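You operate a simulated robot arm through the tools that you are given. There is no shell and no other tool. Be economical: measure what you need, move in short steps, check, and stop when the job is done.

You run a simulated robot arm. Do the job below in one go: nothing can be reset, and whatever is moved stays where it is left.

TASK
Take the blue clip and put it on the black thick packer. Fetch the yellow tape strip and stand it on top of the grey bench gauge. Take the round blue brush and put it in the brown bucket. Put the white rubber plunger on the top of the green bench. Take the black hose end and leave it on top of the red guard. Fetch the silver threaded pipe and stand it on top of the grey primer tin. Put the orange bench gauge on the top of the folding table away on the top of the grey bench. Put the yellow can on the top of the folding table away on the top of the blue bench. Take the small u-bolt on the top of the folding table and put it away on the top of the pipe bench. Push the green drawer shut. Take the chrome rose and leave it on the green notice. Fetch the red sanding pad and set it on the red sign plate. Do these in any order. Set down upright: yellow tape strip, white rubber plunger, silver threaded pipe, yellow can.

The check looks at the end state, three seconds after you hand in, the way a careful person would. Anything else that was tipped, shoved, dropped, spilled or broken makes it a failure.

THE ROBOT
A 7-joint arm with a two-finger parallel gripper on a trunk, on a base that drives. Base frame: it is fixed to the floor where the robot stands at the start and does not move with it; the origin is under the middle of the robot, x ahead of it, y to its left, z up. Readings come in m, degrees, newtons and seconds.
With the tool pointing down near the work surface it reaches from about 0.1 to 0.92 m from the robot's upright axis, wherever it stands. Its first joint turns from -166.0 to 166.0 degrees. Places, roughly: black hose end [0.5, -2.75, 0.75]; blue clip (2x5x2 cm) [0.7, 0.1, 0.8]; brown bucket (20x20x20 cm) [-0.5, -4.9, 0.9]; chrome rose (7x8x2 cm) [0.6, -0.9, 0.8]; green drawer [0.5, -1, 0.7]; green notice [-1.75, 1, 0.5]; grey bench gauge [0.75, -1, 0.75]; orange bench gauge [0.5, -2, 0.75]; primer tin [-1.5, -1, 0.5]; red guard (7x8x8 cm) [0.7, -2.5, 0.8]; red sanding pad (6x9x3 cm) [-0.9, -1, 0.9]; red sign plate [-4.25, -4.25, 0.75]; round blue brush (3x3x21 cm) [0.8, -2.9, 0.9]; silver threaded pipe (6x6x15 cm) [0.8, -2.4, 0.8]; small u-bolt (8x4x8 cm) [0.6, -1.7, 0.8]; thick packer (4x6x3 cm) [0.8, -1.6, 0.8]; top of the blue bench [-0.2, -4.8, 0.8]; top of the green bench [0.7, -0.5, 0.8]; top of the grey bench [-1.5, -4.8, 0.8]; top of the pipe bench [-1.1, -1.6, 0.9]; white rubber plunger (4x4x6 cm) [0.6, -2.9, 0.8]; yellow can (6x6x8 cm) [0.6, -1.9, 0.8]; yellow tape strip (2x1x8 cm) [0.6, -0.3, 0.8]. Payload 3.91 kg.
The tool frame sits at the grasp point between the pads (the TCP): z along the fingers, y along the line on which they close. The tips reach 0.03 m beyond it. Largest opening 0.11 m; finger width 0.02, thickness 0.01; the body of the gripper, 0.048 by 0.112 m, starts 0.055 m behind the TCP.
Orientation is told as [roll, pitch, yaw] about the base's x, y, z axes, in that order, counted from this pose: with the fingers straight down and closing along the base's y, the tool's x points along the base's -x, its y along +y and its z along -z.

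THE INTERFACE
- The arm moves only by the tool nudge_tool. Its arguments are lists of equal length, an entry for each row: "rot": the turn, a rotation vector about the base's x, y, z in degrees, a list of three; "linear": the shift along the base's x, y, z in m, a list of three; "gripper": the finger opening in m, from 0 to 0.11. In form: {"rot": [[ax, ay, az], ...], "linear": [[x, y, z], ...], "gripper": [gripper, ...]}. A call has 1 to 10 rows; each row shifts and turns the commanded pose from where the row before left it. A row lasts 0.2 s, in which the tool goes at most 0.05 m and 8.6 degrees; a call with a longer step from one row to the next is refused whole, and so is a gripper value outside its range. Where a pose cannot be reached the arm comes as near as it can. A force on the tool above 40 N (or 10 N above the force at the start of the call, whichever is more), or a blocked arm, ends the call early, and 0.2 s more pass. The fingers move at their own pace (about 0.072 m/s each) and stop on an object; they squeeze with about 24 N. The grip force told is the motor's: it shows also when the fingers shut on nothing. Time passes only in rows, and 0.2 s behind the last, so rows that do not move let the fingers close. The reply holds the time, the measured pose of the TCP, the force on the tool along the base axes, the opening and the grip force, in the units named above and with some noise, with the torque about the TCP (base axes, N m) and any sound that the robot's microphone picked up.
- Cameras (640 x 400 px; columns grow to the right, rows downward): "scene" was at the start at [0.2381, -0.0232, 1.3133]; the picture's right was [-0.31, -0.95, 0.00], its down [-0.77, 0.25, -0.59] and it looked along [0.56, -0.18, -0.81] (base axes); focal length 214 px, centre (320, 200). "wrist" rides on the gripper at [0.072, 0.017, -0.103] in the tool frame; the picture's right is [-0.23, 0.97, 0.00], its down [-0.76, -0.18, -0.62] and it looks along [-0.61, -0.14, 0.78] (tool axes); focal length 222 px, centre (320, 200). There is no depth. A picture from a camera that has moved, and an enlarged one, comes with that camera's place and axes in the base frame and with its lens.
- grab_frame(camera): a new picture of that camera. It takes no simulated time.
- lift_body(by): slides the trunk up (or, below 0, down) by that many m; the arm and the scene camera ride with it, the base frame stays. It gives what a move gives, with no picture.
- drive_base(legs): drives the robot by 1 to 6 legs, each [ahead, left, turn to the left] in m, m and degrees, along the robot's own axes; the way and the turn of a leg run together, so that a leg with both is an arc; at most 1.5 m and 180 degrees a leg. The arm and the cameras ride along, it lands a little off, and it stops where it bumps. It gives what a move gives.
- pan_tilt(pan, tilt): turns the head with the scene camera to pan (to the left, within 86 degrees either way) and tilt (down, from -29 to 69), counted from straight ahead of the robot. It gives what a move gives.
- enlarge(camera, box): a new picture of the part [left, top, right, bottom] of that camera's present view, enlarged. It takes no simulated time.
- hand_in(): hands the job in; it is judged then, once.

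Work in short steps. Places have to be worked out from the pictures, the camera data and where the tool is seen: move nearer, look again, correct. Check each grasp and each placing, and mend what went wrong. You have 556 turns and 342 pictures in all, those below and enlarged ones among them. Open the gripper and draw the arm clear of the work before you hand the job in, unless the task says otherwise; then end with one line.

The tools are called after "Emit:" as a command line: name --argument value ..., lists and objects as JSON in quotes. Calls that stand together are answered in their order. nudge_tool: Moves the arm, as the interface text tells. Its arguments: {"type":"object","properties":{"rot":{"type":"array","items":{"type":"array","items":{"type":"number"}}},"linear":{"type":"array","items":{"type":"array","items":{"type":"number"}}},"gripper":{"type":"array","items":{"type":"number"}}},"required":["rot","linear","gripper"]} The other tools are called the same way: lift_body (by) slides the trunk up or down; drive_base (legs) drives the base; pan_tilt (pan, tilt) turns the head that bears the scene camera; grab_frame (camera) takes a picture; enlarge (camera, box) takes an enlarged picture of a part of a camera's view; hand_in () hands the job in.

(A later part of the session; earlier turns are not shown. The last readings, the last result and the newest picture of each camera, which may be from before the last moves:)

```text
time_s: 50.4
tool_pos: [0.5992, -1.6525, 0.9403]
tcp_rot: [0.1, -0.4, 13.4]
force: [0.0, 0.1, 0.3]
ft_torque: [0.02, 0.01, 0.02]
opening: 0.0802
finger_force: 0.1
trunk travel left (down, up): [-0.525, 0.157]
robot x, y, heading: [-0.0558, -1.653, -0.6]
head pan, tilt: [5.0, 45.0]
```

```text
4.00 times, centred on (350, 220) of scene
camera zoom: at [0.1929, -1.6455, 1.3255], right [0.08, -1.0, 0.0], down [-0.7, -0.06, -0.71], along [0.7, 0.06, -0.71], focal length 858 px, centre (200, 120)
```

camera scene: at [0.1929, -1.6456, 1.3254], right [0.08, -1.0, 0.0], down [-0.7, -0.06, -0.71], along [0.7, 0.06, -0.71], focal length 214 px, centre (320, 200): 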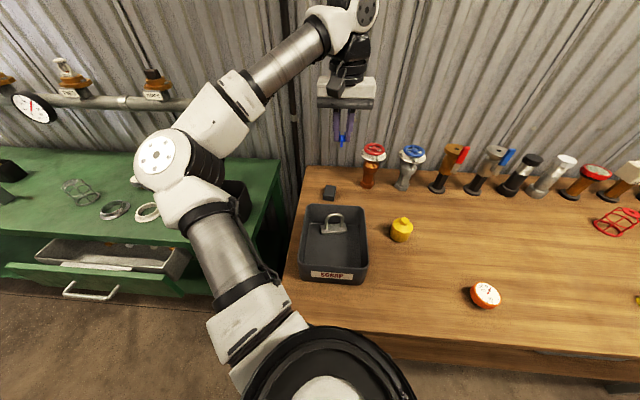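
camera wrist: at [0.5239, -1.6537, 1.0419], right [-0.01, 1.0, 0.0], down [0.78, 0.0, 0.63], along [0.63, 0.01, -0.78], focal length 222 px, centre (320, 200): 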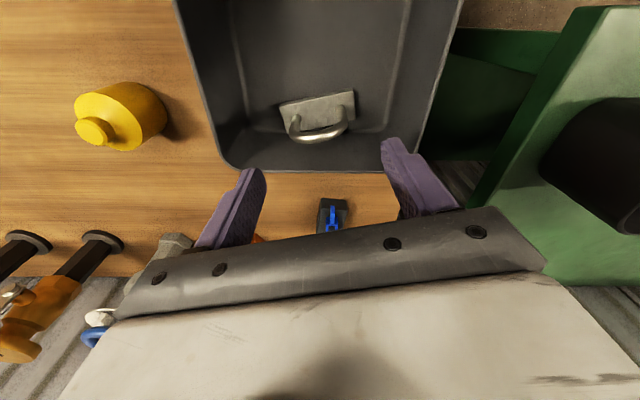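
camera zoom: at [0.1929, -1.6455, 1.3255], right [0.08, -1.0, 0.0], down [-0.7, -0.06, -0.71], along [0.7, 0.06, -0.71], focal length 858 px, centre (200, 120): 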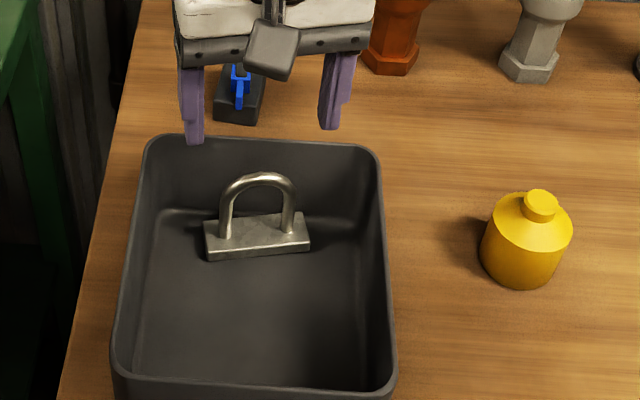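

Alignment looks right. I lower to grasp height in two stages.

Emit:
nudge_tool --rot '[[0, 0, 0], [0, 0, 0], [0, 0, 0], [0, 0, 0]]' --linear '[[0, 0, -0.04], [0, 0, -0.03], [0, 0, -0.02], [0, 0, -0.01]]' --gripper '[0.08, 0.08, 0.08, 0.08]'

Emit:
grab_frame --camera "wrist"

Emit:
enlarge --camera "scene" --box '[270, 170, 430, 270]'

```text
time_s: 51.4
tool_pos: [0.5997, -1.6532, 0.8402]
tcp_rot: [0.0, -0.5, 13.4]
force: [0.7, -0.6, 0.8]
ft_torque: [0.0, -0.03, 0.0]
opening: 0.0801
finger_force: 0.1
trunk travel left (down, up): [-0.525, 0.157]
robot x, y, heading: [-0.0574, -1.6523, -0.3]
head pan, tilt: [5.0, 45.0]
```

```text
305 pictures are left
camera wrist: at [0.5243, -1.654, 0.9422], right [0.0, 1.0, 0.0], down [0.78, 0.0, 0.63], along [0.63, 0.0, -0.78], focal length 222 px, centre (320, 200)
```

wrist: 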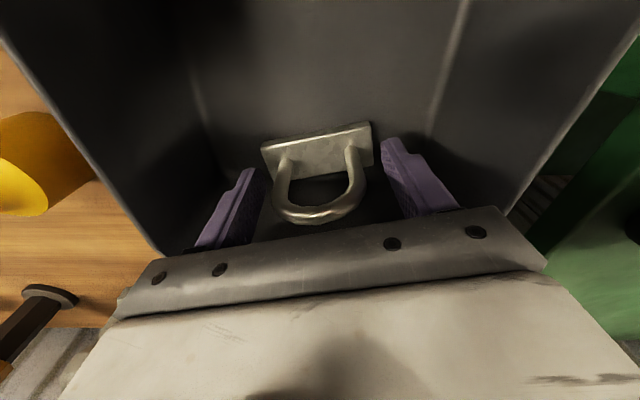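

```text
4.00 times, centred on (350, 220) of scene
camera zoom: at [0.1929, -1.6455, 1.3254], right [0.08, -1.0, 0.0], down [-0.7, -0.06, -0.71], along [0.7, 0.06, -0.71], focal length 858 px, centre (200, 120)
```

zoom: 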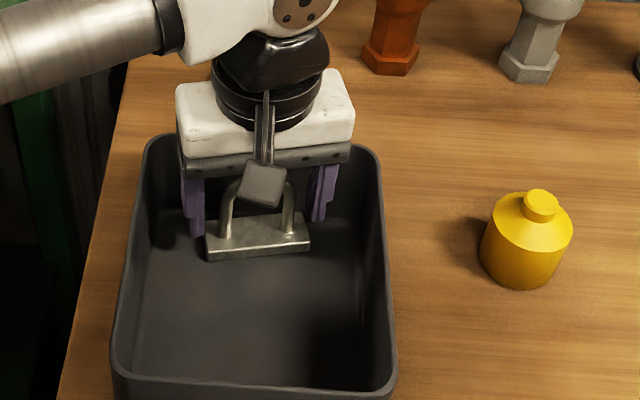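

The fingers straddle the loop's legs. I close.

Emit:
nudge_tool --rot '[[0, 0, 0], [0, 0, 0], [0, 0, 0], [0, 0, 0]]' --linear '[[-0.002, 0, -0.003], [0, 0, 0], [0, 0, 0], [0, 0, 0]]' --gripper '[0.06, 0.04, 0.02, 0.02]'

Emit:
grab_frame --camera "wrist"

```text
time_s: 52.4
tool_pos: [0.5982, -1.6529, 0.8361]
tcp_rot: [-0.1, -0.5, 13.5]
force: [1.4, -0.5, 3.6]
ft_torque: [-0.12, -0.11, 0.02]
opening: 0.0562
finger_force: 24.0
trunk travel left (down, up): [-0.525, 0.157]
robot x, y, heading: [-0.0583, -1.6519, -0.3]
head pan, tilt: [5.0, 45.0]
```

```text
303 pictures are left
camera wrist: at [0.5223, -1.6541, 0.9396], right [0.0, 1.0, 0.0], down [0.78, 0.0, 0.63], along [0.63, 0.0, -0.78], focal length 222 px, centre (320, 200)
```

wrist: 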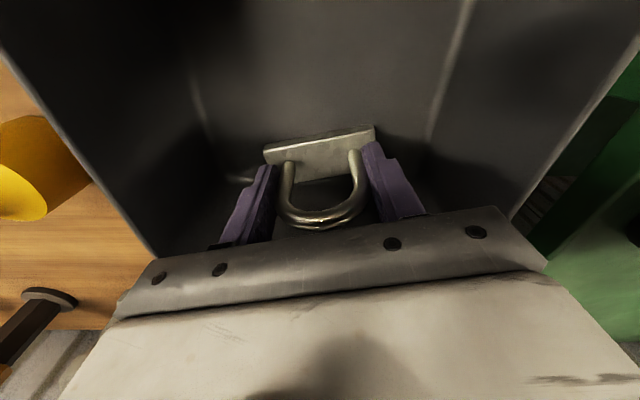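

Gripped at 56 mm. I lift straight up, then retract.

Emit:
nudge_tool --rot '[[0, 0, 0], [0, 0, 0], [0, 0, 0], [0, 0, 0], [0, 0, 0], [0, 0, 0], [0, 0, 0], [0, 0, 0], [0, 0, 0]]' --linear '[[0, 0, 0.02], [0, 0, 0.04], [0, 0, 0.045], [0, 0, 0.045], [0, 0, 0.045], [-0.045, 0, 0.02], [-0.045, 0, 0.0], [-0.045, 0, 0], [-0.045, 0, 0]]' --gripper '[0.02, 0.02, 0.02, 0.02, 0.02, 0.02, 0.02, 0.02, 0.02]'

Emit:
grab_frame --camera "wrist"

Emit:
pan_tilt --pan -86 --tilt 25

Emit:
grab_frame --camera "scene"

```text
time_s: 54.4
tool_pos: [0.4179, -1.6508, 1.0517]
tcp_rot: [0.0, -0.4, 13.4]
force: [-0.6, -0.8, -0.8]
ft_torque: [0.01, 0.02, 0.01]
opening: 0.0563
finger_force: 23.7
trunk travel left (down, up): [-0.525, 0.157]
robot x, y, heading: [-0.0586, -1.651, -0.5]
head pan, tilt: [5.0, 45.0]
```

```text
302 pictures are left
camera wrist: at [0.342, -1.6534, 1.154], right [0.0, 1.0, 0.0], down [0.78, 0.0, 0.63], along [0.63, 0.01, -0.78], focal length 222 px, centre (320, 200)
```

wrist: 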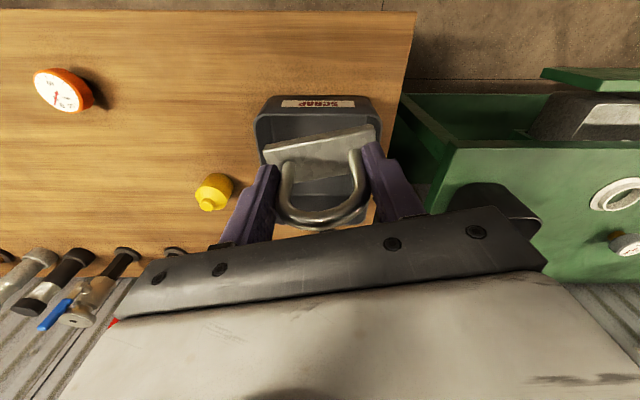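

```text
time_s: 56.1
tool_pos: [0.4191, -1.6515, 1.0524]
tcp_rot: [0.1, -0.3, 13.5]
force: [0.5, -0.1, -0.8]
ft_torque: [-0.02, -0.01, -0.03]
opening: 0.0564
finger_force: 24.6
trunk travel left (down, up): [-0.525, 0.157]
robot x, y, heading: [-0.0615, -1.6506, -0.3]
head pan, tilt: [-85.9, 25.0]
```

```text
301 pictures are left
camera scene: at [0.118, -1.7441, 1.356], right [-1.0, -0.07, 0.0], down [-0.03, 0.42, -0.91], along [0.06, -0.9, -0.42], focal length 214 px, centre (320, 200)
```

scene: 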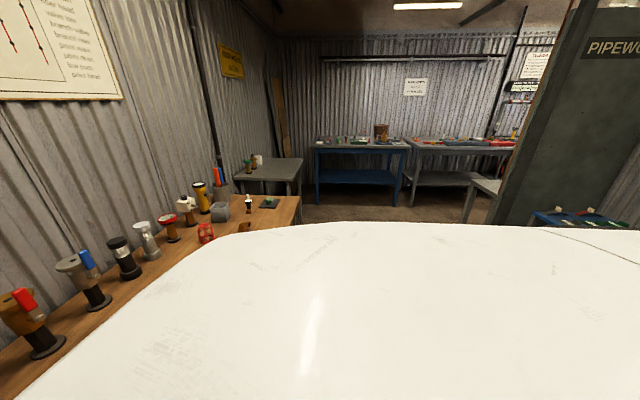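

U-bolt is secure. I back off to mid-aisle and turn around to face the pipe bench.

Emit:
drive_base --legs '[[-0.12, 0, 0], [0, 0, 180]]'

Emit:
pan_tilt --pan 0 --tilt 35

Emit:
grab_frame --camera "scene"

Emit:
grab_frame --camera "wrist"

```text
time_s: 64.9
tool_pos: [-0.6519, -1.6486, 1.0506]
tcp_rot: [0.0, -0.5, -166.5]
force: [0.5, -0.9, -0.9]
ft_torque: [0.0, 0.01, -0.01]
opening: 0.0562
finger_force: 23.9
trunk travel left (down, up): [-0.525, 0.157]
robot x, y, heading: [-0.1758, -1.6509, 180.0]
head pan, tilt: [-85.9, 25.0]
```

```text
time_s: 66.5
tool_pos: [-0.6512, -1.65, 1.0509]
tcp_rot: [0.0, -0.5, -166.6]
force: [-0.5, -0.2, -1.2]
ft_torque: [-0.05, 0.01, 0.01]
opening: 0.0563
finger_force: 23.9
trunk travel left (down, up): [-0.525, 0.157]
robot x, y, heading: [-0.1766, -1.6486, 179.8]
head pan, tilt: [0.0, 35.0]
```

```text
300 pictures are left
camera scene: at [-0.4361, -1.6503, 1.3402], right [0.0, 1.0, 0.0], down [0.57, 0.0, -0.82], along [-0.82, 0.0, -0.57], focal length 214 px, centre (320, 200)
```

scene: 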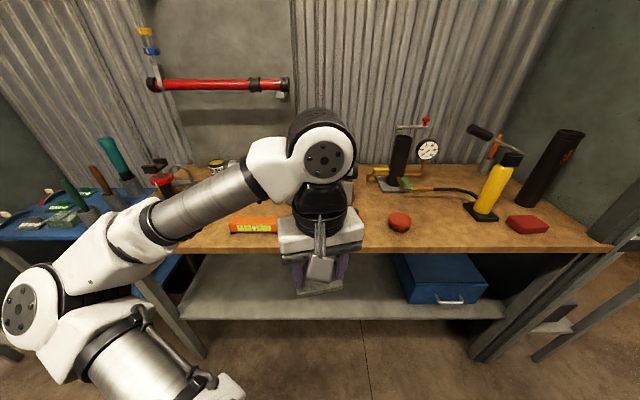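

```text
299 pictures are left
camera wrist: at [-0.5767, -1.6495, 1.1538], right [0.01, -1.0, 0.0], down [-0.78, 0.0, 0.63], along [-0.63, -0.01, -0.78], focal length 222 px, centre (320, 200)
```

wrist: 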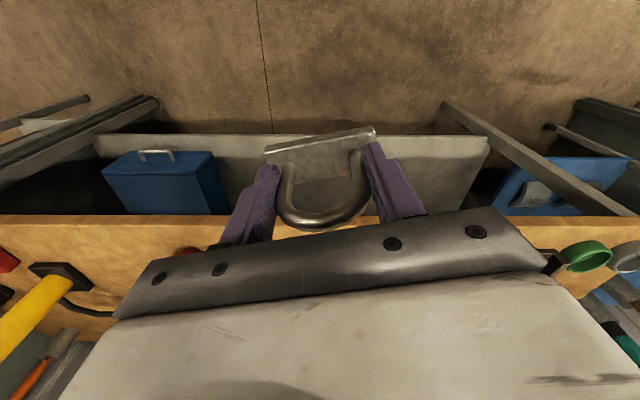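

I see the pipe bench; free space seems to lie between the orange level and the round red puck. I advance the tool over the edge and look with the wrist camera.

Emit:
nudge_tool --rot '[[0, 0, 0], [0, 0, 0], [0, 0, 0], [0, 0, 0], [0, 0, 0], [0, 0, 0]]' --linear '[[-0.045, 0.01, 0], [-0.045, 0.01, 0], [-0.045, 0.01, 0], [-0.045, 0.01, 0], [-0.045, 0, 0], [-0.045, 0, 0]]' --gripper '[0.02, 0.02, 0.02, 0.02, 0.02, 0.02]'

Emit:
grab_frame --camera "wrist"

Emit:
grab_frame --camera "scene"

```text
time_s: 67.9
tool_pos: [-0.9231, -1.6087, 1.0516]
tcp_rot: [0.1, -0.5, -166.6]
force: [-0.2, 0.0, -0.6]
ft_torque: [0.02, -0.04, 0.0]
opening: 0.0562
finger_force: 23.8
trunk travel left (down, up): [-0.525, 0.157]
robot x, y, heading: [-0.1728, -1.6478, 179.8]
head pan, tilt: [0.0, 35.0]
```

```text
298 pictures are left
camera wrist: at [-0.8478, -1.6081, 1.1537], right [0.01, -1.0, 0.0], down [-0.78, 0.0, 0.63], along [-0.63, -0.01, -0.78], focal length 222 px, centre (320, 200)
```

wrist: 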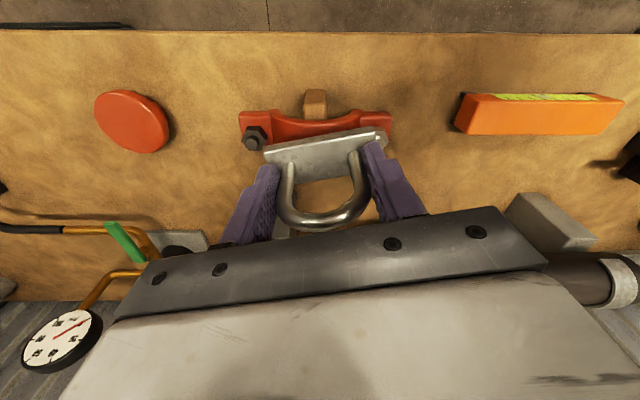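

```text
297 pictures are left
camera scene: at [-0.4364, -1.6501, 1.3401], right [0.0, 1.0, 0.0], down [0.57, 0.0, -0.82], along [-0.82, 0.0, -0.57], focal length 214 px, centre (320, 200)
```

scene: 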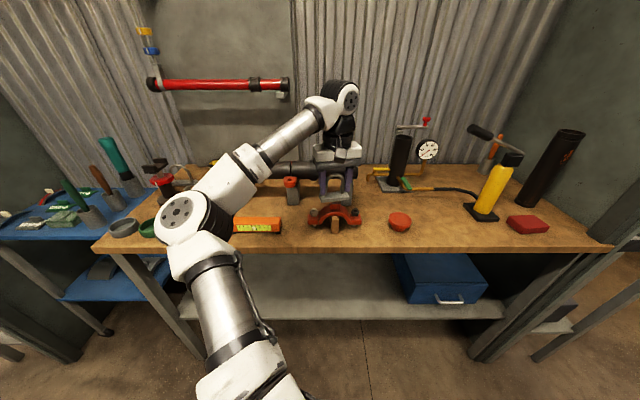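

A red clamp is right below; there's clear space between the puck and the yellow pump around (-0.97, -1.245). I strafe the base 0.36 m to its right, keeping the arm as it is.

Emit:
drive_base --legs '[[0, -0.36, 0]]'

Emit:
grab_frame --camera "wrist"

Emit:
grab_frame --camera "scene"

```text
time_s: 71.2
tool_pos: [-0.9217, -1.2517, 1.0505]
tcp_rot: [0.0, -0.4, -166.5]
force: [0.0, 0.2, -1.2]
ft_torque: [-0.01, 0.0, -0.01]
opening: 0.0564
finger_force: 23.9
trunk travel left (down, up): [-0.525, 0.157]
robot x, y, heading: [-0.1757, -1.2942, 179.8]
head pan, tilt: [0.0, 35.0]
```

```text
296 pictures are left
camera wrist: at [-0.8466, -1.2521, 1.1539], right [0.01, -1.0, 0.0], down [-0.78, 0.0, 0.63], along [-0.63, -0.01, -0.78], focal length 222 px, centre (320, 200)
```

wrist: 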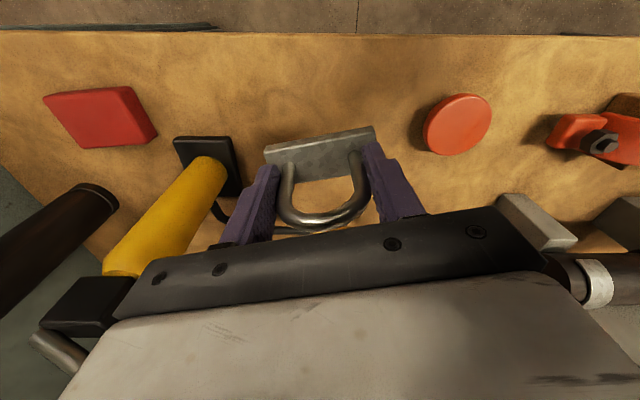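

```text
295 pictures are left
camera scene: at [-0.4356, -1.2936, 1.3402], right [0.0, 1.0, 0.0], down [0.57, 0.0, -0.82], along [-0.82, 0.0, -0.57], focal length 214 px, centre (320, 200)
```

scene: 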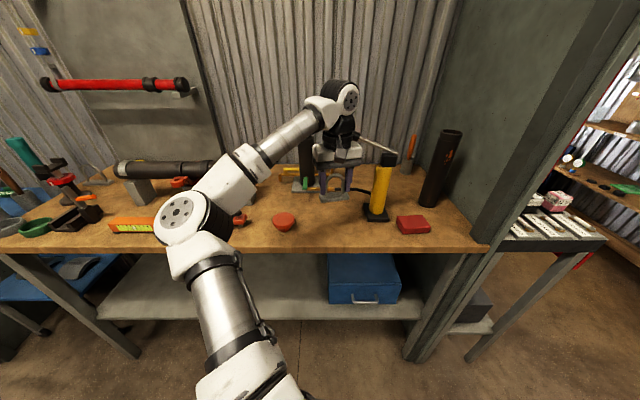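

The gap centre is about y=-1.262. I shift to (-0.96, -1.262) and descend partway.

Emit:
nudge_tool --rot '[[0, 0, 0], [0, 0, 0], [0, 0, 0], [0, 0, 0]]' --linear '[[-0.038, -0.01, 0], [0, 0, -0.04], [0, 0, -0.04], [0, 0, -0.02]]' --gripper '[0.02, 0.02, 0.02, 0.02]'

Emit:
grab_frame --camera "wrist"

Emit:
enlarge --camera "scene" --box '[260, 140, 420, 240]'

```text
time_s: 72.2
tool_pos: [-0.9586, -1.2635, 0.9513]
tcp_rot: [0.0, -0.5, -166.4]
force: [-0.8, 0.1, -1.2]
ft_torque: [0.01, -0.03, -0.01]
opening: 0.0561
finger_force: 23.4
trunk travel left (down, up): [-0.525, 0.157]
robot x, y, heading: [-0.175, -1.2933, 179.7]
head pan, tilt: [0.0, 35.0]
```

```text
294 pictures are left
camera wrist: at [-0.8847, -1.2633, 1.0533], right [0.01, -1.0, 0.0], down [-0.78, 0.0, 0.63], along [-0.63, -0.01, -0.78], focal length 222 px, centre (320, 200)
```

wrist: 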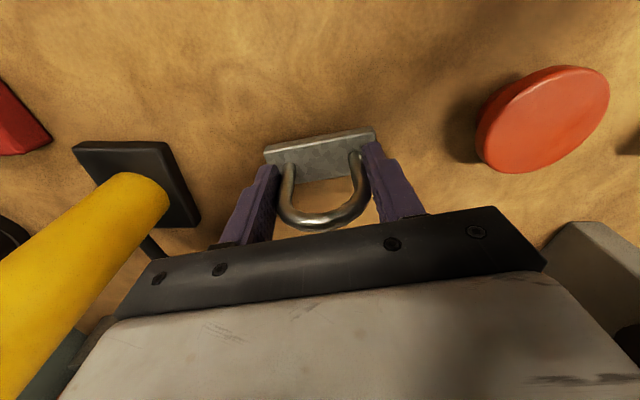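

```text
4.00 times, centred on (340, 190) of scene
camera zoom: at [-0.4357, -1.2938, 1.3402], right [0.0, 1.0, 0.0], down [0.57, 0.0, -0.82], along [-0.82, 0.0, -0.57], focal length 858 px, centre (240, 240)
```

zoom: 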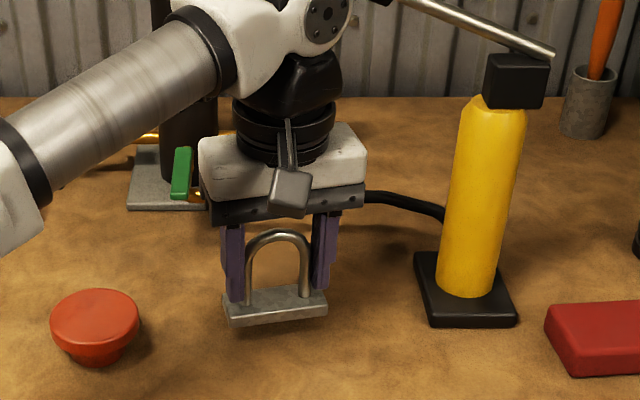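

Clear. I lower in small steps until contact.

Emit:
nudge_tool --rot '[[0, 0, 0], [0, 0, 0], [0, 0, 0], [0, 0, 0], [0, 0, 0], [0, 0, 0]]' --linear '[[0, 0, -0.012], [0, 0, -0.008], [0, 0, -0.005], [0, 0, -0.004], [0, 0, -0.004], [0, 0, -0.003]]' --gripper '[0.02, 0.02, 0.02, 0.02, 0.02, 0.02]'

Emit:
enlarge --camera "scene" --box '[260, 140, 420, 240]'

```text
time_s: 73.7
tool_pos: [-0.9587, -1.2627, 0.9216]
tcp_rot: [-0.2, -0.9, -166.4]
force: [5.1, -1.2, 18.9]
ft_torque: [-0.34, -0.41, -0.04]
opening: 0.0568
finger_force: 23.4
trunk travel left (down, up): [-0.525, 0.157]
robot x, y, heading: [-0.1814, -1.2945, 180.0]
head pan, tilt: [0.0, 35.0]
stopped in row 6: the force on the tool passed its limit at 42 N (the readings are from after the stop); the commanded pose is now the measured one
```

```text
4.00 times, centred on (340, 190) of scene
camera zoom: at [-0.4334, -1.2941, 1.3406], right [0.0, 1.0, 0.0], down [0.57, 0.0, -0.82], along [-0.82, 0.0, -0.57], focal length 858 px, centre (240, 240)
```

zoom: 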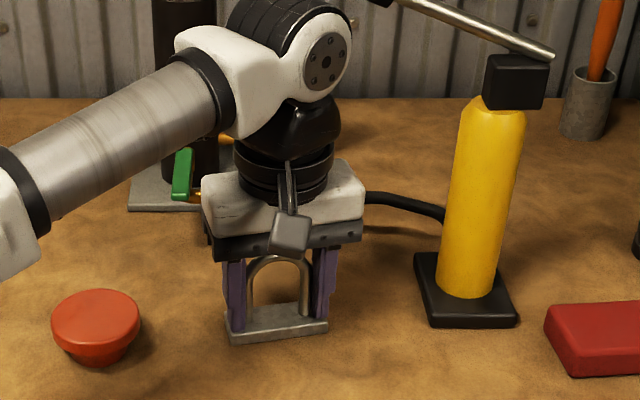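

Contact made. I release and rise.

Emit:
nudge_tool --rot '[[0, 0, 0], [0, 0, 0], [0, 0, 0], [0, 0, 0], [0, 0, 0], [0, 0, 0], [0, 0, 0]]' --linear '[[0, 0, 0.001], [0, 0, 0], [0, 0, 0], [0, 0, 0.03], [0, 0, 0.045], [0, 0, 0.045], [0, 0, 0.045]]' --gripper '[0.06, 0.075, 0.08, 0.08, 0.08, 0.08, 0.08]'

Emit:
enlarge --camera "scene" --box '[260, 140, 420, 240]'

Emit:
grab_frame --camera "wrist"

```text
time_s: 75.3
tool_pos: [-0.9598, -1.2644, 1.0856]
tcp_rot: [-0.1, -0.8, -166.3]
force: [0.4, -1.0, 0.7]
ft_torque: [0.15, 0.11, 0.05]
opening: 0.0799
finger_force: 0.0
trunk travel left (down, up): [-0.525, 0.157]
robot x, y, heading: [-0.1766, -1.2953, 179.9]
head pan, tilt: [0.0, 35.0]
```

```text
4.00 times, centred on (340, 190) of scene
camera zoom: at [-0.4352, -1.2939, 1.3403], right [0.0, 1.0, 0.0], down [0.57, 0.0, -0.82], along [-0.82, 0.0, -0.57], focal length 858 px, centre (240, 240)
```

zoom: 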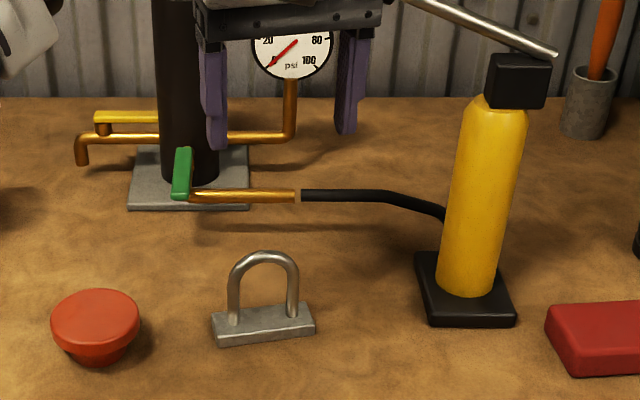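

```text
290 pictures are left
camera wrist: at [-0.8844, -1.2638, 1.1874], right [0.01, -1.0, 0.0], down [-0.77, -0.01, 0.63], along [-0.63, -0.01, -0.77], focal length 222 px, centre (320, 200)
```

wrist: 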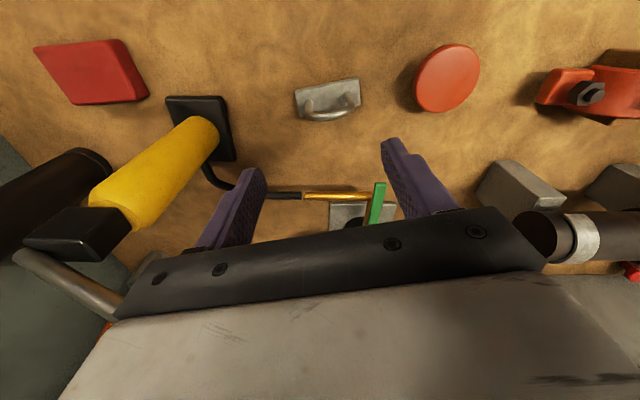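

The u-bolt is set down well. The red sanding pad is near (-0.95, -0.99). I retract and strafe to it.

Emit:
nudge_tool --rot '[[0, 0, 0], [0, 0, 0], [0, 0, 0], [0, 0, 0], [0, 0, 0]]' --linear '[[0.045, 0, 0], [0.045, 0, 0], [0.045, 0, 0], [0.045, 0, 0], [0.045, 0, 0]]' --gripper '[0.08, 0.08, 0.08, 0.09, 0.09]'

Emit:
drive_base --legs '[[0, -0.29, 0]]'

Emit:
nudge_tool --rot '[[0, 0, -6], [0, 0, -7.5], [0, 0, 0], [0, 0, 0]]' --linear '[[-0.045, 0, 0], [-0.045, 0, 0], [-0.045, 0, 0], [-0.045, 0, 0]]' --gripper '[0.09, 0.09, 0.09, 0.09]'

Emit:
grab_frame --camera "wrist"

Emit:
grab_frame --camera "scene"

```text
time_s: 76.5
tool_pos: [-0.7364, -1.2626, 1.0839]
tcp_rot: [-0.2, -0.7, -166.3]
force: [0.0, 0.5, 0.0]
ft_torque: [-0.02, 0.0, -0.04]
opening: 0.0902
finger_force: 0.2
trunk travel left (down, up): [-0.525, 0.157]
robot x, y, heading: [-0.1733, -1.2899, 180.1]
head pan, tilt: [0.0, 35.0]
```

```text
time_s: 79.3
tool_pos: [-0.7354, -0.9745, 1.0836]
tcp_rot: [-0.1, -0.8, -166.3]
force: [-0.2, 0.2, -0.2]
ft_torque: [0.0, 0.01, 0.0]
opening: 0.0901
finger_force: 0.2
trunk travel left (down, up): [-0.525, 0.157]
robot x, y, heading: [-0.1794, -1.0015, 179.9]
head pan, tilt: [0.0, 35.0]
```

```text
time_s: 80.3
tool_pos: [-0.9158, -0.9721, 1.0859]
tcp_rot: [-0.1, -0.8, -179.9]
force: [0.3, 0.0, 0.3]
ft_torque: [-0.01, -0.02, 0.02]
opening: 0.0901
finger_force: 0.1
trunk travel left (down, up): [-0.525, 0.157]
robot x, y, heading: [-0.1763, -1.0071, 180.0]
head pan, tilt: [0.0, 35.0]
```

```text
289 pictures are left
camera wrist: at [-0.8423, -0.9903, 1.1862], right [-0.23, -0.97, 0.0], down [-0.75, 0.18, 0.63], along [-0.62, 0.14, -0.77], focal length 222 px, centre (320, 200)
```

wrist: 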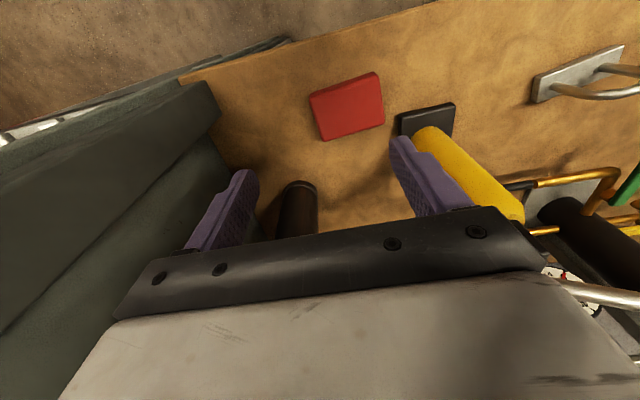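

```text
288 pictures are left
camera scene: at [-0.4355, -1.0049, 1.3401], right [0.0, 1.0, 0.0], down [0.57, 0.0, -0.82], along [-0.82, 0.0, -0.57], focal length 214 px, centre (320, 200)
```

scene: 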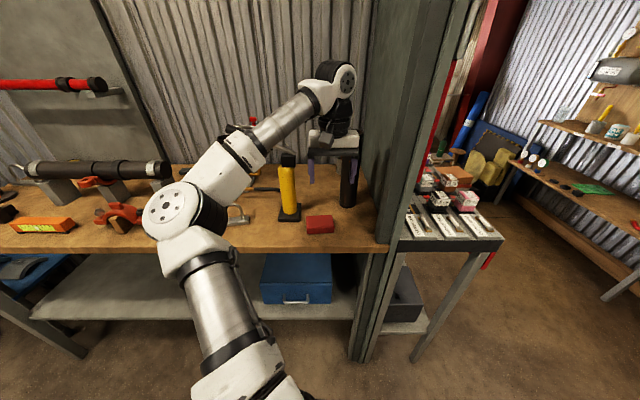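

The pad lies at (-0.942, -1.006), 9 cm side along y. I grip across it along y with the fingers fully open.

Emit:
nudge_tool --rot '[[0, 0, 0], [0, 0, 0], [0, 0, 0], [0, 0, 0], [0, 0, 0]]' --linear '[[-0.026, -0.034, 0], [0, 0, -0.045], [0, 0, -0.045], [0, 0, -0.04], [0, 0, -0.01]]' --gripper '[0.11, 0.11, 0.11, 0.11, 0.11]'

Emit:
grab_frame --camera "wrist"

Emit:
enlarge --camera "scene" --box '[240, 150, 400, 250]'

```text
time_s: 81.5
tool_pos: [-0.9411, -1.0066, 0.9436]
tcp_rot: [-0.1, -0.9, -179.8]
force: [0.7, 0.5, 1.3]
ft_torque: [-0.06, 0.0, -0.02]
opening: 0.11
finger_force: 0.1
trunk travel left (down, up): [-0.525, 0.157]
robot x, y, heading: [-0.1744, -1.005, 180.0]
head pan, tilt: [0.0, 35.0]
```

```text
287 pictures are left
camera wrist: at [-0.8679, -1.0248, 1.0458], right [-0.23, -0.97, 0.0], down [-0.75, 0.18, 0.63], along [-0.62, 0.14, -0.77], focal length 222 px, centre (320, 200)
```

wrist: 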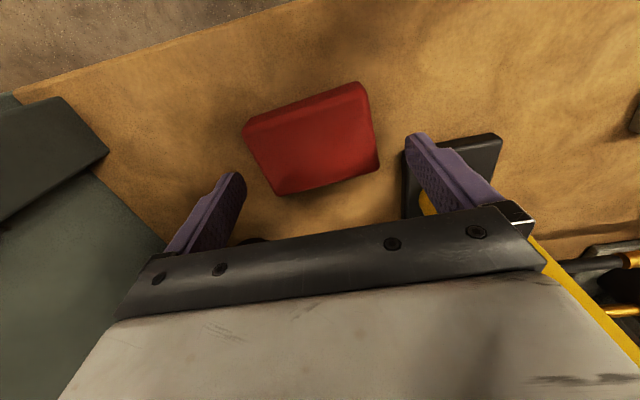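

```text
4.00 times, centred on (320, 200) of scene
camera zoom: at [-0.4352, -1.005, 1.3403], right [0.0, 1.0, 0.0], down [0.57, 0.0, -0.82], along [-0.82, 0.0, -0.57], focal length 858 px, centre (320, 200)
```

zoom: 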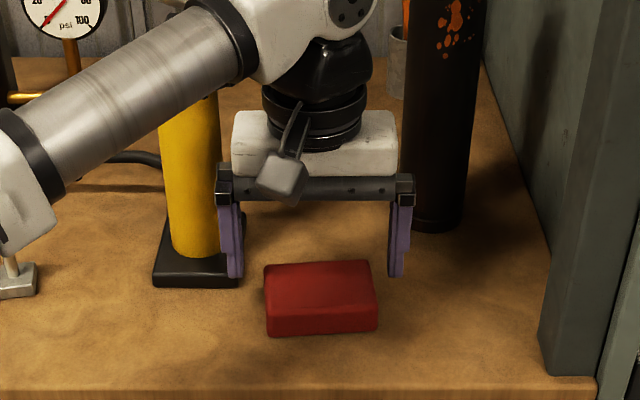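

Fingers clear the pump. I lower around the pad.

Emit:
nudge_tool --rot '[[0, 0, 0], [0, 0, 0], [0, 0, 0], [0, 0, 0]]' --linear '[[-0.004, 0, -0.02], [0, 0, -0.012], [0, 0, -0.008], [0, 0, 0]]' --gripper '[0.11, 0.11, 0.11, 0.11]'

Emit:
enlarge --camera "scene" --box '[240, 150, 400, 250]'

```text
time_s: 82.5
tool_pos: [-0.9451, -1.0059, 0.9099]
tcp_rot: [0.0, -1.4, -179.8]
force: [8.0, 1.4, 15.4]
ft_torque: [-0.8, -0.34, 0.5]
opening: 0.1097
finger_force: 0.1
trunk travel left (down, up): [-0.525, 0.157]
robot x, y, heading: [-0.1789, -1.0034, 179.9]
head pan, tilt: [0.0, 35.0]
stopped in row 4: the force on the tool passed its limit at 42 N (the readings are from after the stop); the commanded pose is now the measured one
```

```text
4.00 times, centred on (320, 200) of scene
camera zoom: at [-0.433, -1.0049, 1.3406], right [0.0, 1.0, 0.0], down [0.57, 0.0, -0.82], along [-0.82, 0.0, -0.57], focal length 858 px, centre (320, 200)
```

zoom: 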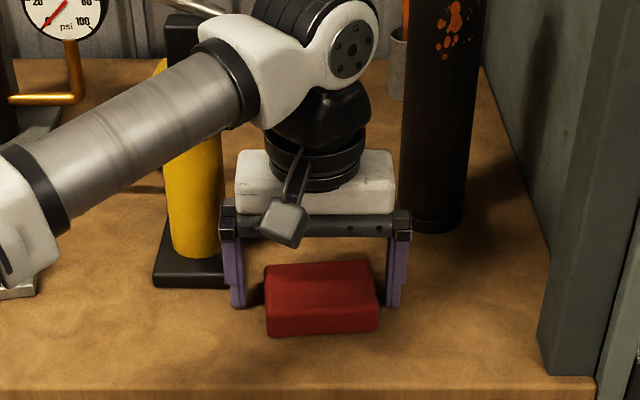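

Touched the bench (top at z≈0.88). I raise 3 mm, recentre and close on the pad.

Emit:
nudge_tool --rot '[[0, 0, 0], [0, 0, 0], [0, 0, 0], [0, 0, 0]]' --linear '[[0, 0, 0.004], [0.006, 0, 0], [0, 0, 0], [0, 0, 0]]' --gripper '[0.11, 0.1, 0.08, 0.06]'

Emit:
nudge_tool --rot '[[0, 0, 0], [0, 0, 0], [0, 0, 0]]' --linear '[[0, 0, 0.0], [0, 0, 0.02], [0, 0, 0.03]]' --gripper '[0.06, 0.06, 0.06]'

Emit:
grab_frame --camera "wrist"

Emit:
enlarge --camera "scene" --box '[240, 150, 400, 250]'

```text
time_s: 83.5
tool_pos: [-0.9414, -1.0069, 0.9116]
tcp_rot: [-0.1, -1.1, -179.9]
force: [0.1, -0.1, -0.4]
ft_torque: [-0.01, -0.03, -0.02]
opening: 0.0856
finger_force: 23.7
trunk travel left (down, up): [-0.525, 0.157]
robot x, y, heading: [-0.1744, -1.0053, 180.0]
head pan, tilt: [0.0, 35.0]
```

```text
time_s: 84.3
tool_pos: [-0.94, -1.0071, 0.9616]
tcp_rot: [0.0, -1.3, -179.9]
force: [-0.7, 0.5, -0.6]
ft_torque: [0.0, 0.01, -0.02]
opening: 0.0856
finger_force: 23.6
trunk travel left (down, up): [-0.525, 0.157]
robot x, y, heading: [-0.1738, -1.0045, 180.1]
head pan, tilt: [0.0, 35.0]
```

```text
284 pictures are left
camera wrist: at [-0.8661, -1.0244, 1.0632], right [-0.23, -0.97, 0.0], down [-0.75, 0.18, 0.64], along [-0.62, 0.14, -0.77], focal length 222 px, centre (320, 200)
```

wrist: 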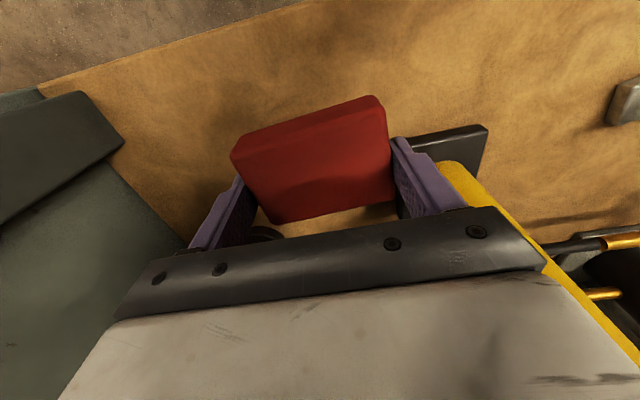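

```text
4.00 times, centred on (320, 200) of scene
camera zoom: at [-0.4352, -1.0049, 1.3403], right [0.0, 1.0, 0.0], down [0.57, 0.0, -0.82], along [-0.82, 0.0, -0.57], focal length 858 px, centre (320, 200)
```

zoom: 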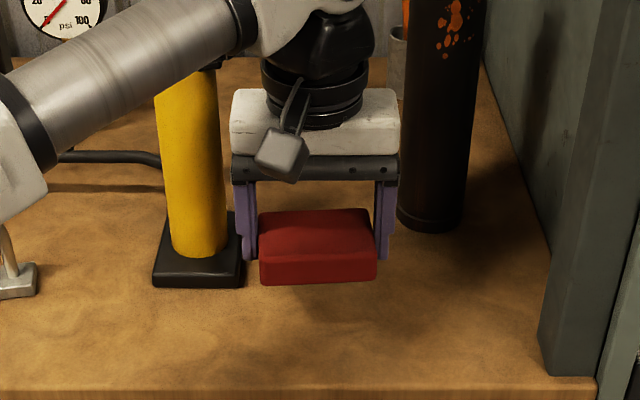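

Pad held. I raise and retract, then look around for the way toward the red sign plate at (-4.25, -4.25).

Emit:
nudge_tool --rot '[[0, 0, 0], [0, 0, 0], [0, 0, 0], [0, 0, 0], [0, 0, 0], [0, 0, 0], [0, 0, 0], [0, 0, 0], [0, 0, 0]]' --linear '[[0, 0, 0.045], [0, 0, 0.045], [0, 0, 0.03], [0.045, 0, 0], [0.045, 0, 0], [0.045, 0, 0], [0.045, 0, 0], [0.045, 0, 0], [0.045, 0, 0]]' --gripper '[0.06, 0.06, 0.06, 0.06, 0.06, 0.06, 0.06, 0.06, 0.06]'

Emit:
pan_tilt --pan -50 --tilt 20

Emit:
grab_frame --camera "scene"

Emit:
pan_tilt --pan 80 --tilt 20

Emit:
grab_frame --camera "scene"

```text
time_s: 86.3
tool_pos: [-0.6686, -1.0076, 1.0808]
tcp_rot: [-0.1, -1.4, -179.9]
force: [0.0, -0.3, -0.3]
ft_torque: [0.01, 0.04, 0.0]
opening: 0.0853
finger_force: 24.0
trunk travel left (down, up): [-0.525, 0.157]
robot x, y, heading: [-0.1769, -1.0033, 180.0]
head pan, tilt: [0.0, 35.0]
```

```text
time_s: 87.5
tool_pos: [-0.6707, -1.0071, 1.0799]
tcp_rot: [-0.1, -1.2, -180.0]
force: [0.0, -0.1, -0.4]
ft_torque: [0.05, -0.01, 0.0]
opening: 0.0855
finger_force: 24.3
trunk travel left (down, up): [-0.525, 0.157]
robot x, y, heading: [-0.1766, -1.0032, 179.9]
head pan, tilt: [-50.0, 20.0]
```

```text
282 pictures are left
camera scene: at [-0.4071, -0.9337, 1.3641], right [0.77, 0.64, 0.0], down [0.22, -0.26, -0.94], along [-0.6, 0.72, -0.34], focal length 214 px, centre (320, 200)
```

scene: 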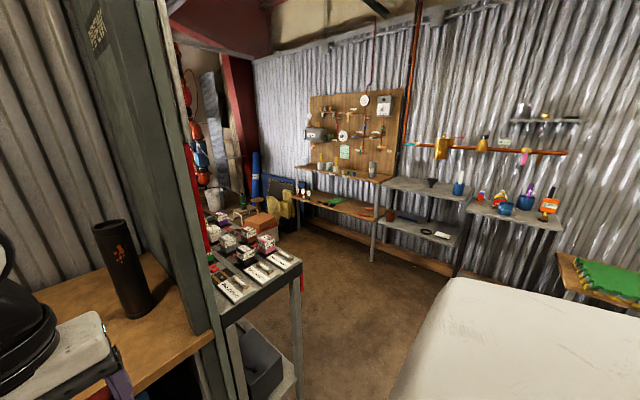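

```text
time_s: 89.6
tool_pos: [-0.6717, -1.0086, 1.0809]
tcp_rot: [-0.1, -1.2, -179.9]
force: [1.0, 0.3, 0.0]
ft_torque: [0.01, 0.02, 0.01]
opening: 0.0856
finger_force: 23.8
trunk travel left (down, up): [-0.525, 0.157]
robot x, y, heading: [-0.1716, -1.0036, 180.1]
head pan, tilt: [80.0, 20.0]
```

```text
281 pictures are left
camera scene: at [-0.3637, -1.0968, 1.3641], right [-0.98, 0.18, 0.0], down [0.06, 0.34, -0.94], along [-0.17, -0.93, -0.34], focal length 214 px, centre (320, 200)
```

scene: 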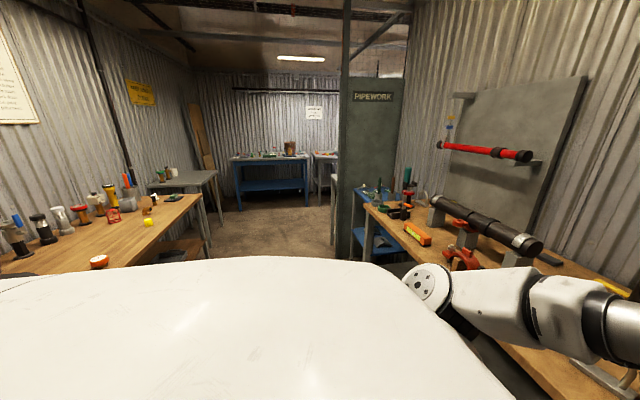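

The route seems to go south then west past the PIPEWORK partition. I turn to face south and drive down the aisle.

Emit:
drive_base --legs '[[-0.05, 0, 0], [0, 0, 90], [1.5, 0, 0]]'

Emit:
pan_tilt --pan 0 --tilt 15

Emit:
grab_frame --camera "scene"

Emit:
pan_tilt --pan -60 --tilt 20

Emit:
grab_frame --camera "scene"

```text
time_s: 101.5
tool_pos: [-0.0586, -2.9866, 1.0811]
tcp_rot: [0.0, -1.2, -87.8]
force: [-0.6, -0.3, -0.7]
ft_torque: [0.02, 0.02, -0.02]
opening: 0.0846
finger_force: 23.7
trunk travel left (down, up): [-0.525, 0.157]
robot x, y, heading: [-0.0778, -2.4934, -87.9]
head pan, tilt: [80.0, 20.0]
```

```text
time_s: 103.1
tool_pos: [-0.0591, -2.9872, 1.0809]
tcp_rot: [-0.1, -1.3, -87.9]
force: [0.3, -0.6, -0.6]
ft_torque: [0.01, 0.0, 0.02]
opening: 0.0845
finger_force: 23.9
trunk travel left (down, up): [-0.525, 0.157]
robot x, y, heading: [-0.0765, -2.4939, -87.8]
head pan, tilt: [0.0, 15.0]
```

```text
280 pictures are left
camera scene: at [-0.0713, -2.7564, 1.3722], right [-1.0, -0.03, 0.0], down [-0.01, 0.26, -0.97], along [0.03, -0.97, -0.26], focal length 214 px, centre (320, 200)
```

scene: 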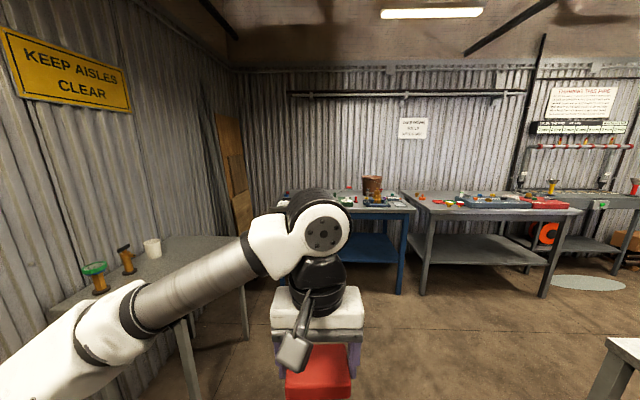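

```text
time_s: 104.4
tool_pos: [-0.0587, -2.9864, 1.0809]
tcp_rot: [-0.1, -1.3, -87.9]
force: [0.2, 0.0, -0.2]
ft_torque: [0.01, -0.03, -0.01]
opening: 0.0846
finger_force: 24.2
trunk travel left (down, up): [-0.525, 0.157]
robot x, y, heading: [-0.0795, -2.4914, -88.1]
head pan, tilt: [-60.0, 20.0]
```

```text
279 pictures are left
camera scene: at [-0.1535, -2.7124, 1.3641], right [-0.53, 0.85, 0.0], down [0.29, 0.18, -0.94], along [-0.8, -0.5, -0.34], focal length 214 px, centre (320, 200)
```

scene: 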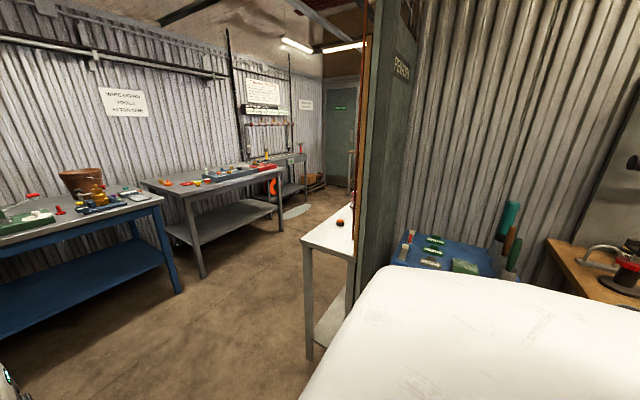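

The corridor west runs between the small grey table and the south benches. I drive down to y≈-3.7, turn west, and move on 1.4 m.

Emit:
drive_base --legs '[[1.2, 0, 0], [0, 0, -92], [1.4, 0, 0]]'

Emit:
pan_tilt --pan 0 --tilt 15

Emit:
grab_frame --camera "scene"

```text
time_s: 121.1
tool_pos: [-1.9272, -3.6372, 1.0812]
tcp_rot: [-0.1, -1.2, 178.6]
force: [0.1, -0.4, -1.0]
ft_torque: [0.03, 0.0, 0.0]
opening: 0.0843
finger_force: 23.6
trunk travel left (down, up): [-0.525, 0.157]
robot x, y, heading: [-1.4322, -3.6456, 178.4]
head pan, tilt: [-60.0, 20.0]
```

```text
time_s: 122.4
tool_pos: [-1.9268, -3.6366, 1.08]
tcp_rot: [0.0, -1.4, 178.6]
force: [0.0, 0.3, -0.7]
ft_torque: [0.02, -0.01, 0.01]
opening: 0.0845
finger_force: 23.9
trunk travel left (down, up): [-0.525, 0.157]
robot x, y, heading: [-1.4342, -3.6465, 178.6]
head pan, tilt: [0.0, 15.0]
```

```text
278 pictures are left
camera scene: at [-1.6972, -3.6403, 1.3722], right [0.03, 1.0, 0.0], down [0.26, -0.01, -0.97], along [-0.97, 0.03, -0.26], focal length 214 px, centre (320, 200)
```

scene: 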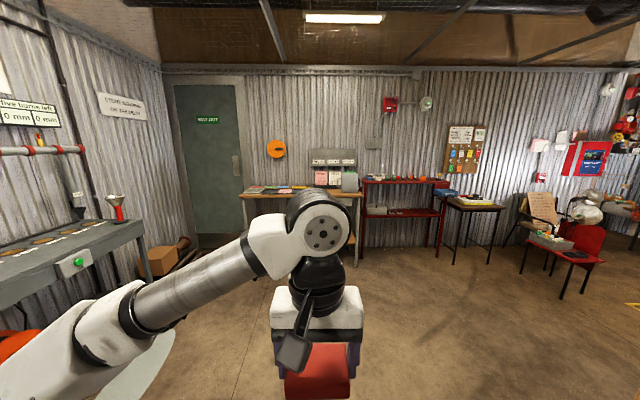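

The desk ahead-left should hold the red sign plate. I drive 1.5 m on.

Emit:
drive_base --legs '[[1.5, 0.1, 0]]'

Emit:
pan_tilt --pan 10 --tilt 25

Emit:
grab_frame --camera "scene"

```text
refused: leg 1 is longer than a leg can be; nothing moved
```

```text
time_s: 123.1
tool_pos: [-1.9273, -3.6356, 1.081]
tcp_rot: [0.0, -1.3, 178.4]
force: [-0.1, 0.3, -0.5]
ft_torque: [-0.02, -0.02, 0.04]
opening: 0.0844
finger_force: 24.0
trunk travel left (down, up): [-0.525, 0.157]
robot x, y, heading: [-1.4291, -3.6475, 178.3]
head pan, tilt: [10.0, 25.0]
```

```text
277 pictures are left
camera scene: at [-1.695, -3.6564, 1.3561], right [-0.14, 0.99, 0.0], down [0.42, 0.06, -0.91], along [-0.9, -0.13, -0.42], focal length 214 px, centre (320, 200)
```

scene: 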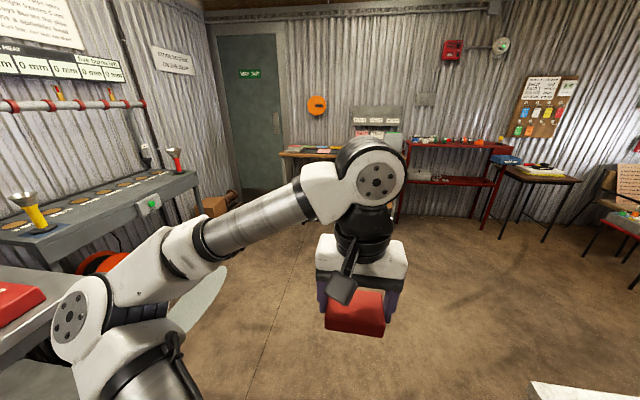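

I drive 1.4 m straight.

Emit:
drive_base --legs '[[1.4, 0.0, 0]]'

Emit:
pan_tilt --pan 25 --tilt 30

Emit:
grab_frame --camera "scene"

```text
time_s: 130.1
tool_pos: [-3.3378, -3.6032, 1.0808]
tcp_rot: [-0.1, -1.2, 178.9]
force: [0.2, -0.5, -0.3]
ft_torque: [0.03, -0.02, 0.03]
opening: 0.0842
finger_force: 23.8
trunk travel left (down, up): [-0.525, 0.157]
robot x, y, heading: [-2.8414, -3.611, 179.0]
head pan, tilt: [10.0, 25.0]
```

```text
time_s: 130.9
tool_pos: [-3.3375, -3.6039, 1.0802]
tcp_rot: [-0.2, -1.2, 178.7]
force: [-0.2, -0.1, -0.4]
ft_torque: [-0.02, -0.02, 0.02]
opening: 0.0847
finger_force: 23.8
trunk travel left (down, up): [-0.525, 0.157]
robot x, y, heading: [-2.8456, -3.6101, 178.7]
head pan, tilt: [25.0, 30.0]
```

```text
276 pictures are left
camera scene: at [-3.0982, -3.644, 1.3481], right [-0.4, 0.92, 0.0], down [0.46, 0.2, -0.87], along [-0.79, -0.35, -0.5], focal length 214 px, centre (320, 200)
```

scene: 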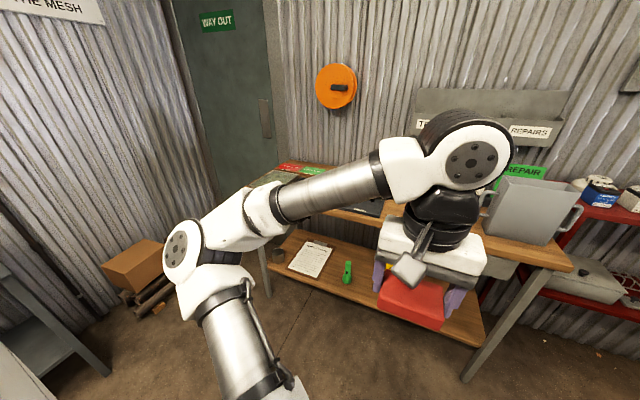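

The red plate lies at the left end of the desk, around (-4.35, -4.45). I drive closer: ahead 0.45, left 0.55.

Emit:
drive_base --legs '[[0.45, 0.0, 0], [0, 0.6, 0]]'

Emit:
pan_tilt --pan 25 --tilt 35

Emit:
grab_frame --camera "scene"

Emit:
grab_frame --camera "wrist"

```text
time_s: 138.3
tool_pos: [-3.8022, -4.1947, 1.0812]
tcp_rot: [-0.1, -1.2, 179.2]
force: [-0.1, -0.2, -0.3]
ft_torque: [-0.01, 0.03, -0.03]
opening: 0.0841
finger_force: 24.2
trunk travel left (down, up): [-0.525, 0.157]
robot x, y, heading: [-3.3053, -4.2021, 179.1]
head pan, tilt: [25.0, 30.0]
```

```text
time_s: 139.0
tool_pos: [-3.8025, -4.1949, 1.0805]
tcp_rot: [-0.1, -1.3, 179.3]
force: [-0.1, 0.0, -0.9]
ft_torque: [0.06, 0.0, 0.03]
opening: 0.0844
finger_force: 23.9
trunk travel left (down, up): [-0.525, 0.157]
robot x, y, heading: [-3.3092, -4.2028, 178.9]
head pan, tilt: [25.0, 35.0]
```

```text
275 pictures are left
camera scene: at [-3.5598, -4.2345, 1.3403], right [-0.41, 0.91, 0.0], down [0.52, 0.23, -0.82], along [-0.75, -0.33, -0.57], focal length 214 px, centre (320, 200)
```

scene: 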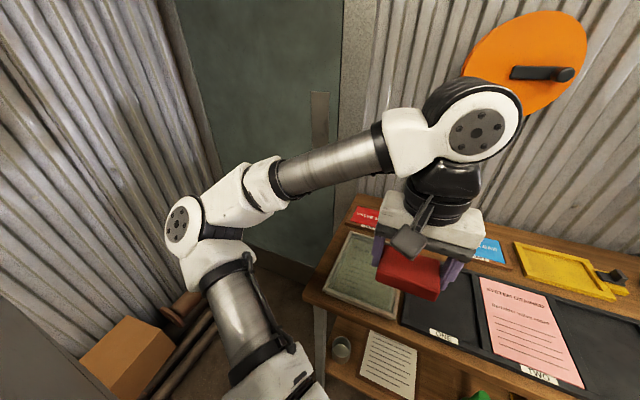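

```text
274 pictures are left
camera wrist: at [-3.7286, -4.2144, 1.182], right [-0.24, -0.97, 0.0], down [-0.75, 0.19, 0.64], along [-0.62, 0.15, -0.77], focal length 222 px, centre (320, 200)
```

wrist: 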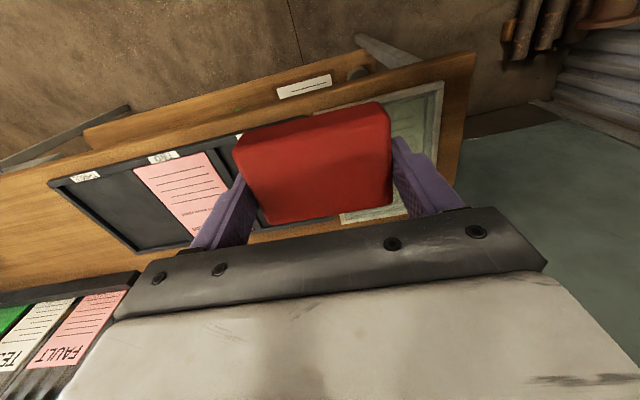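

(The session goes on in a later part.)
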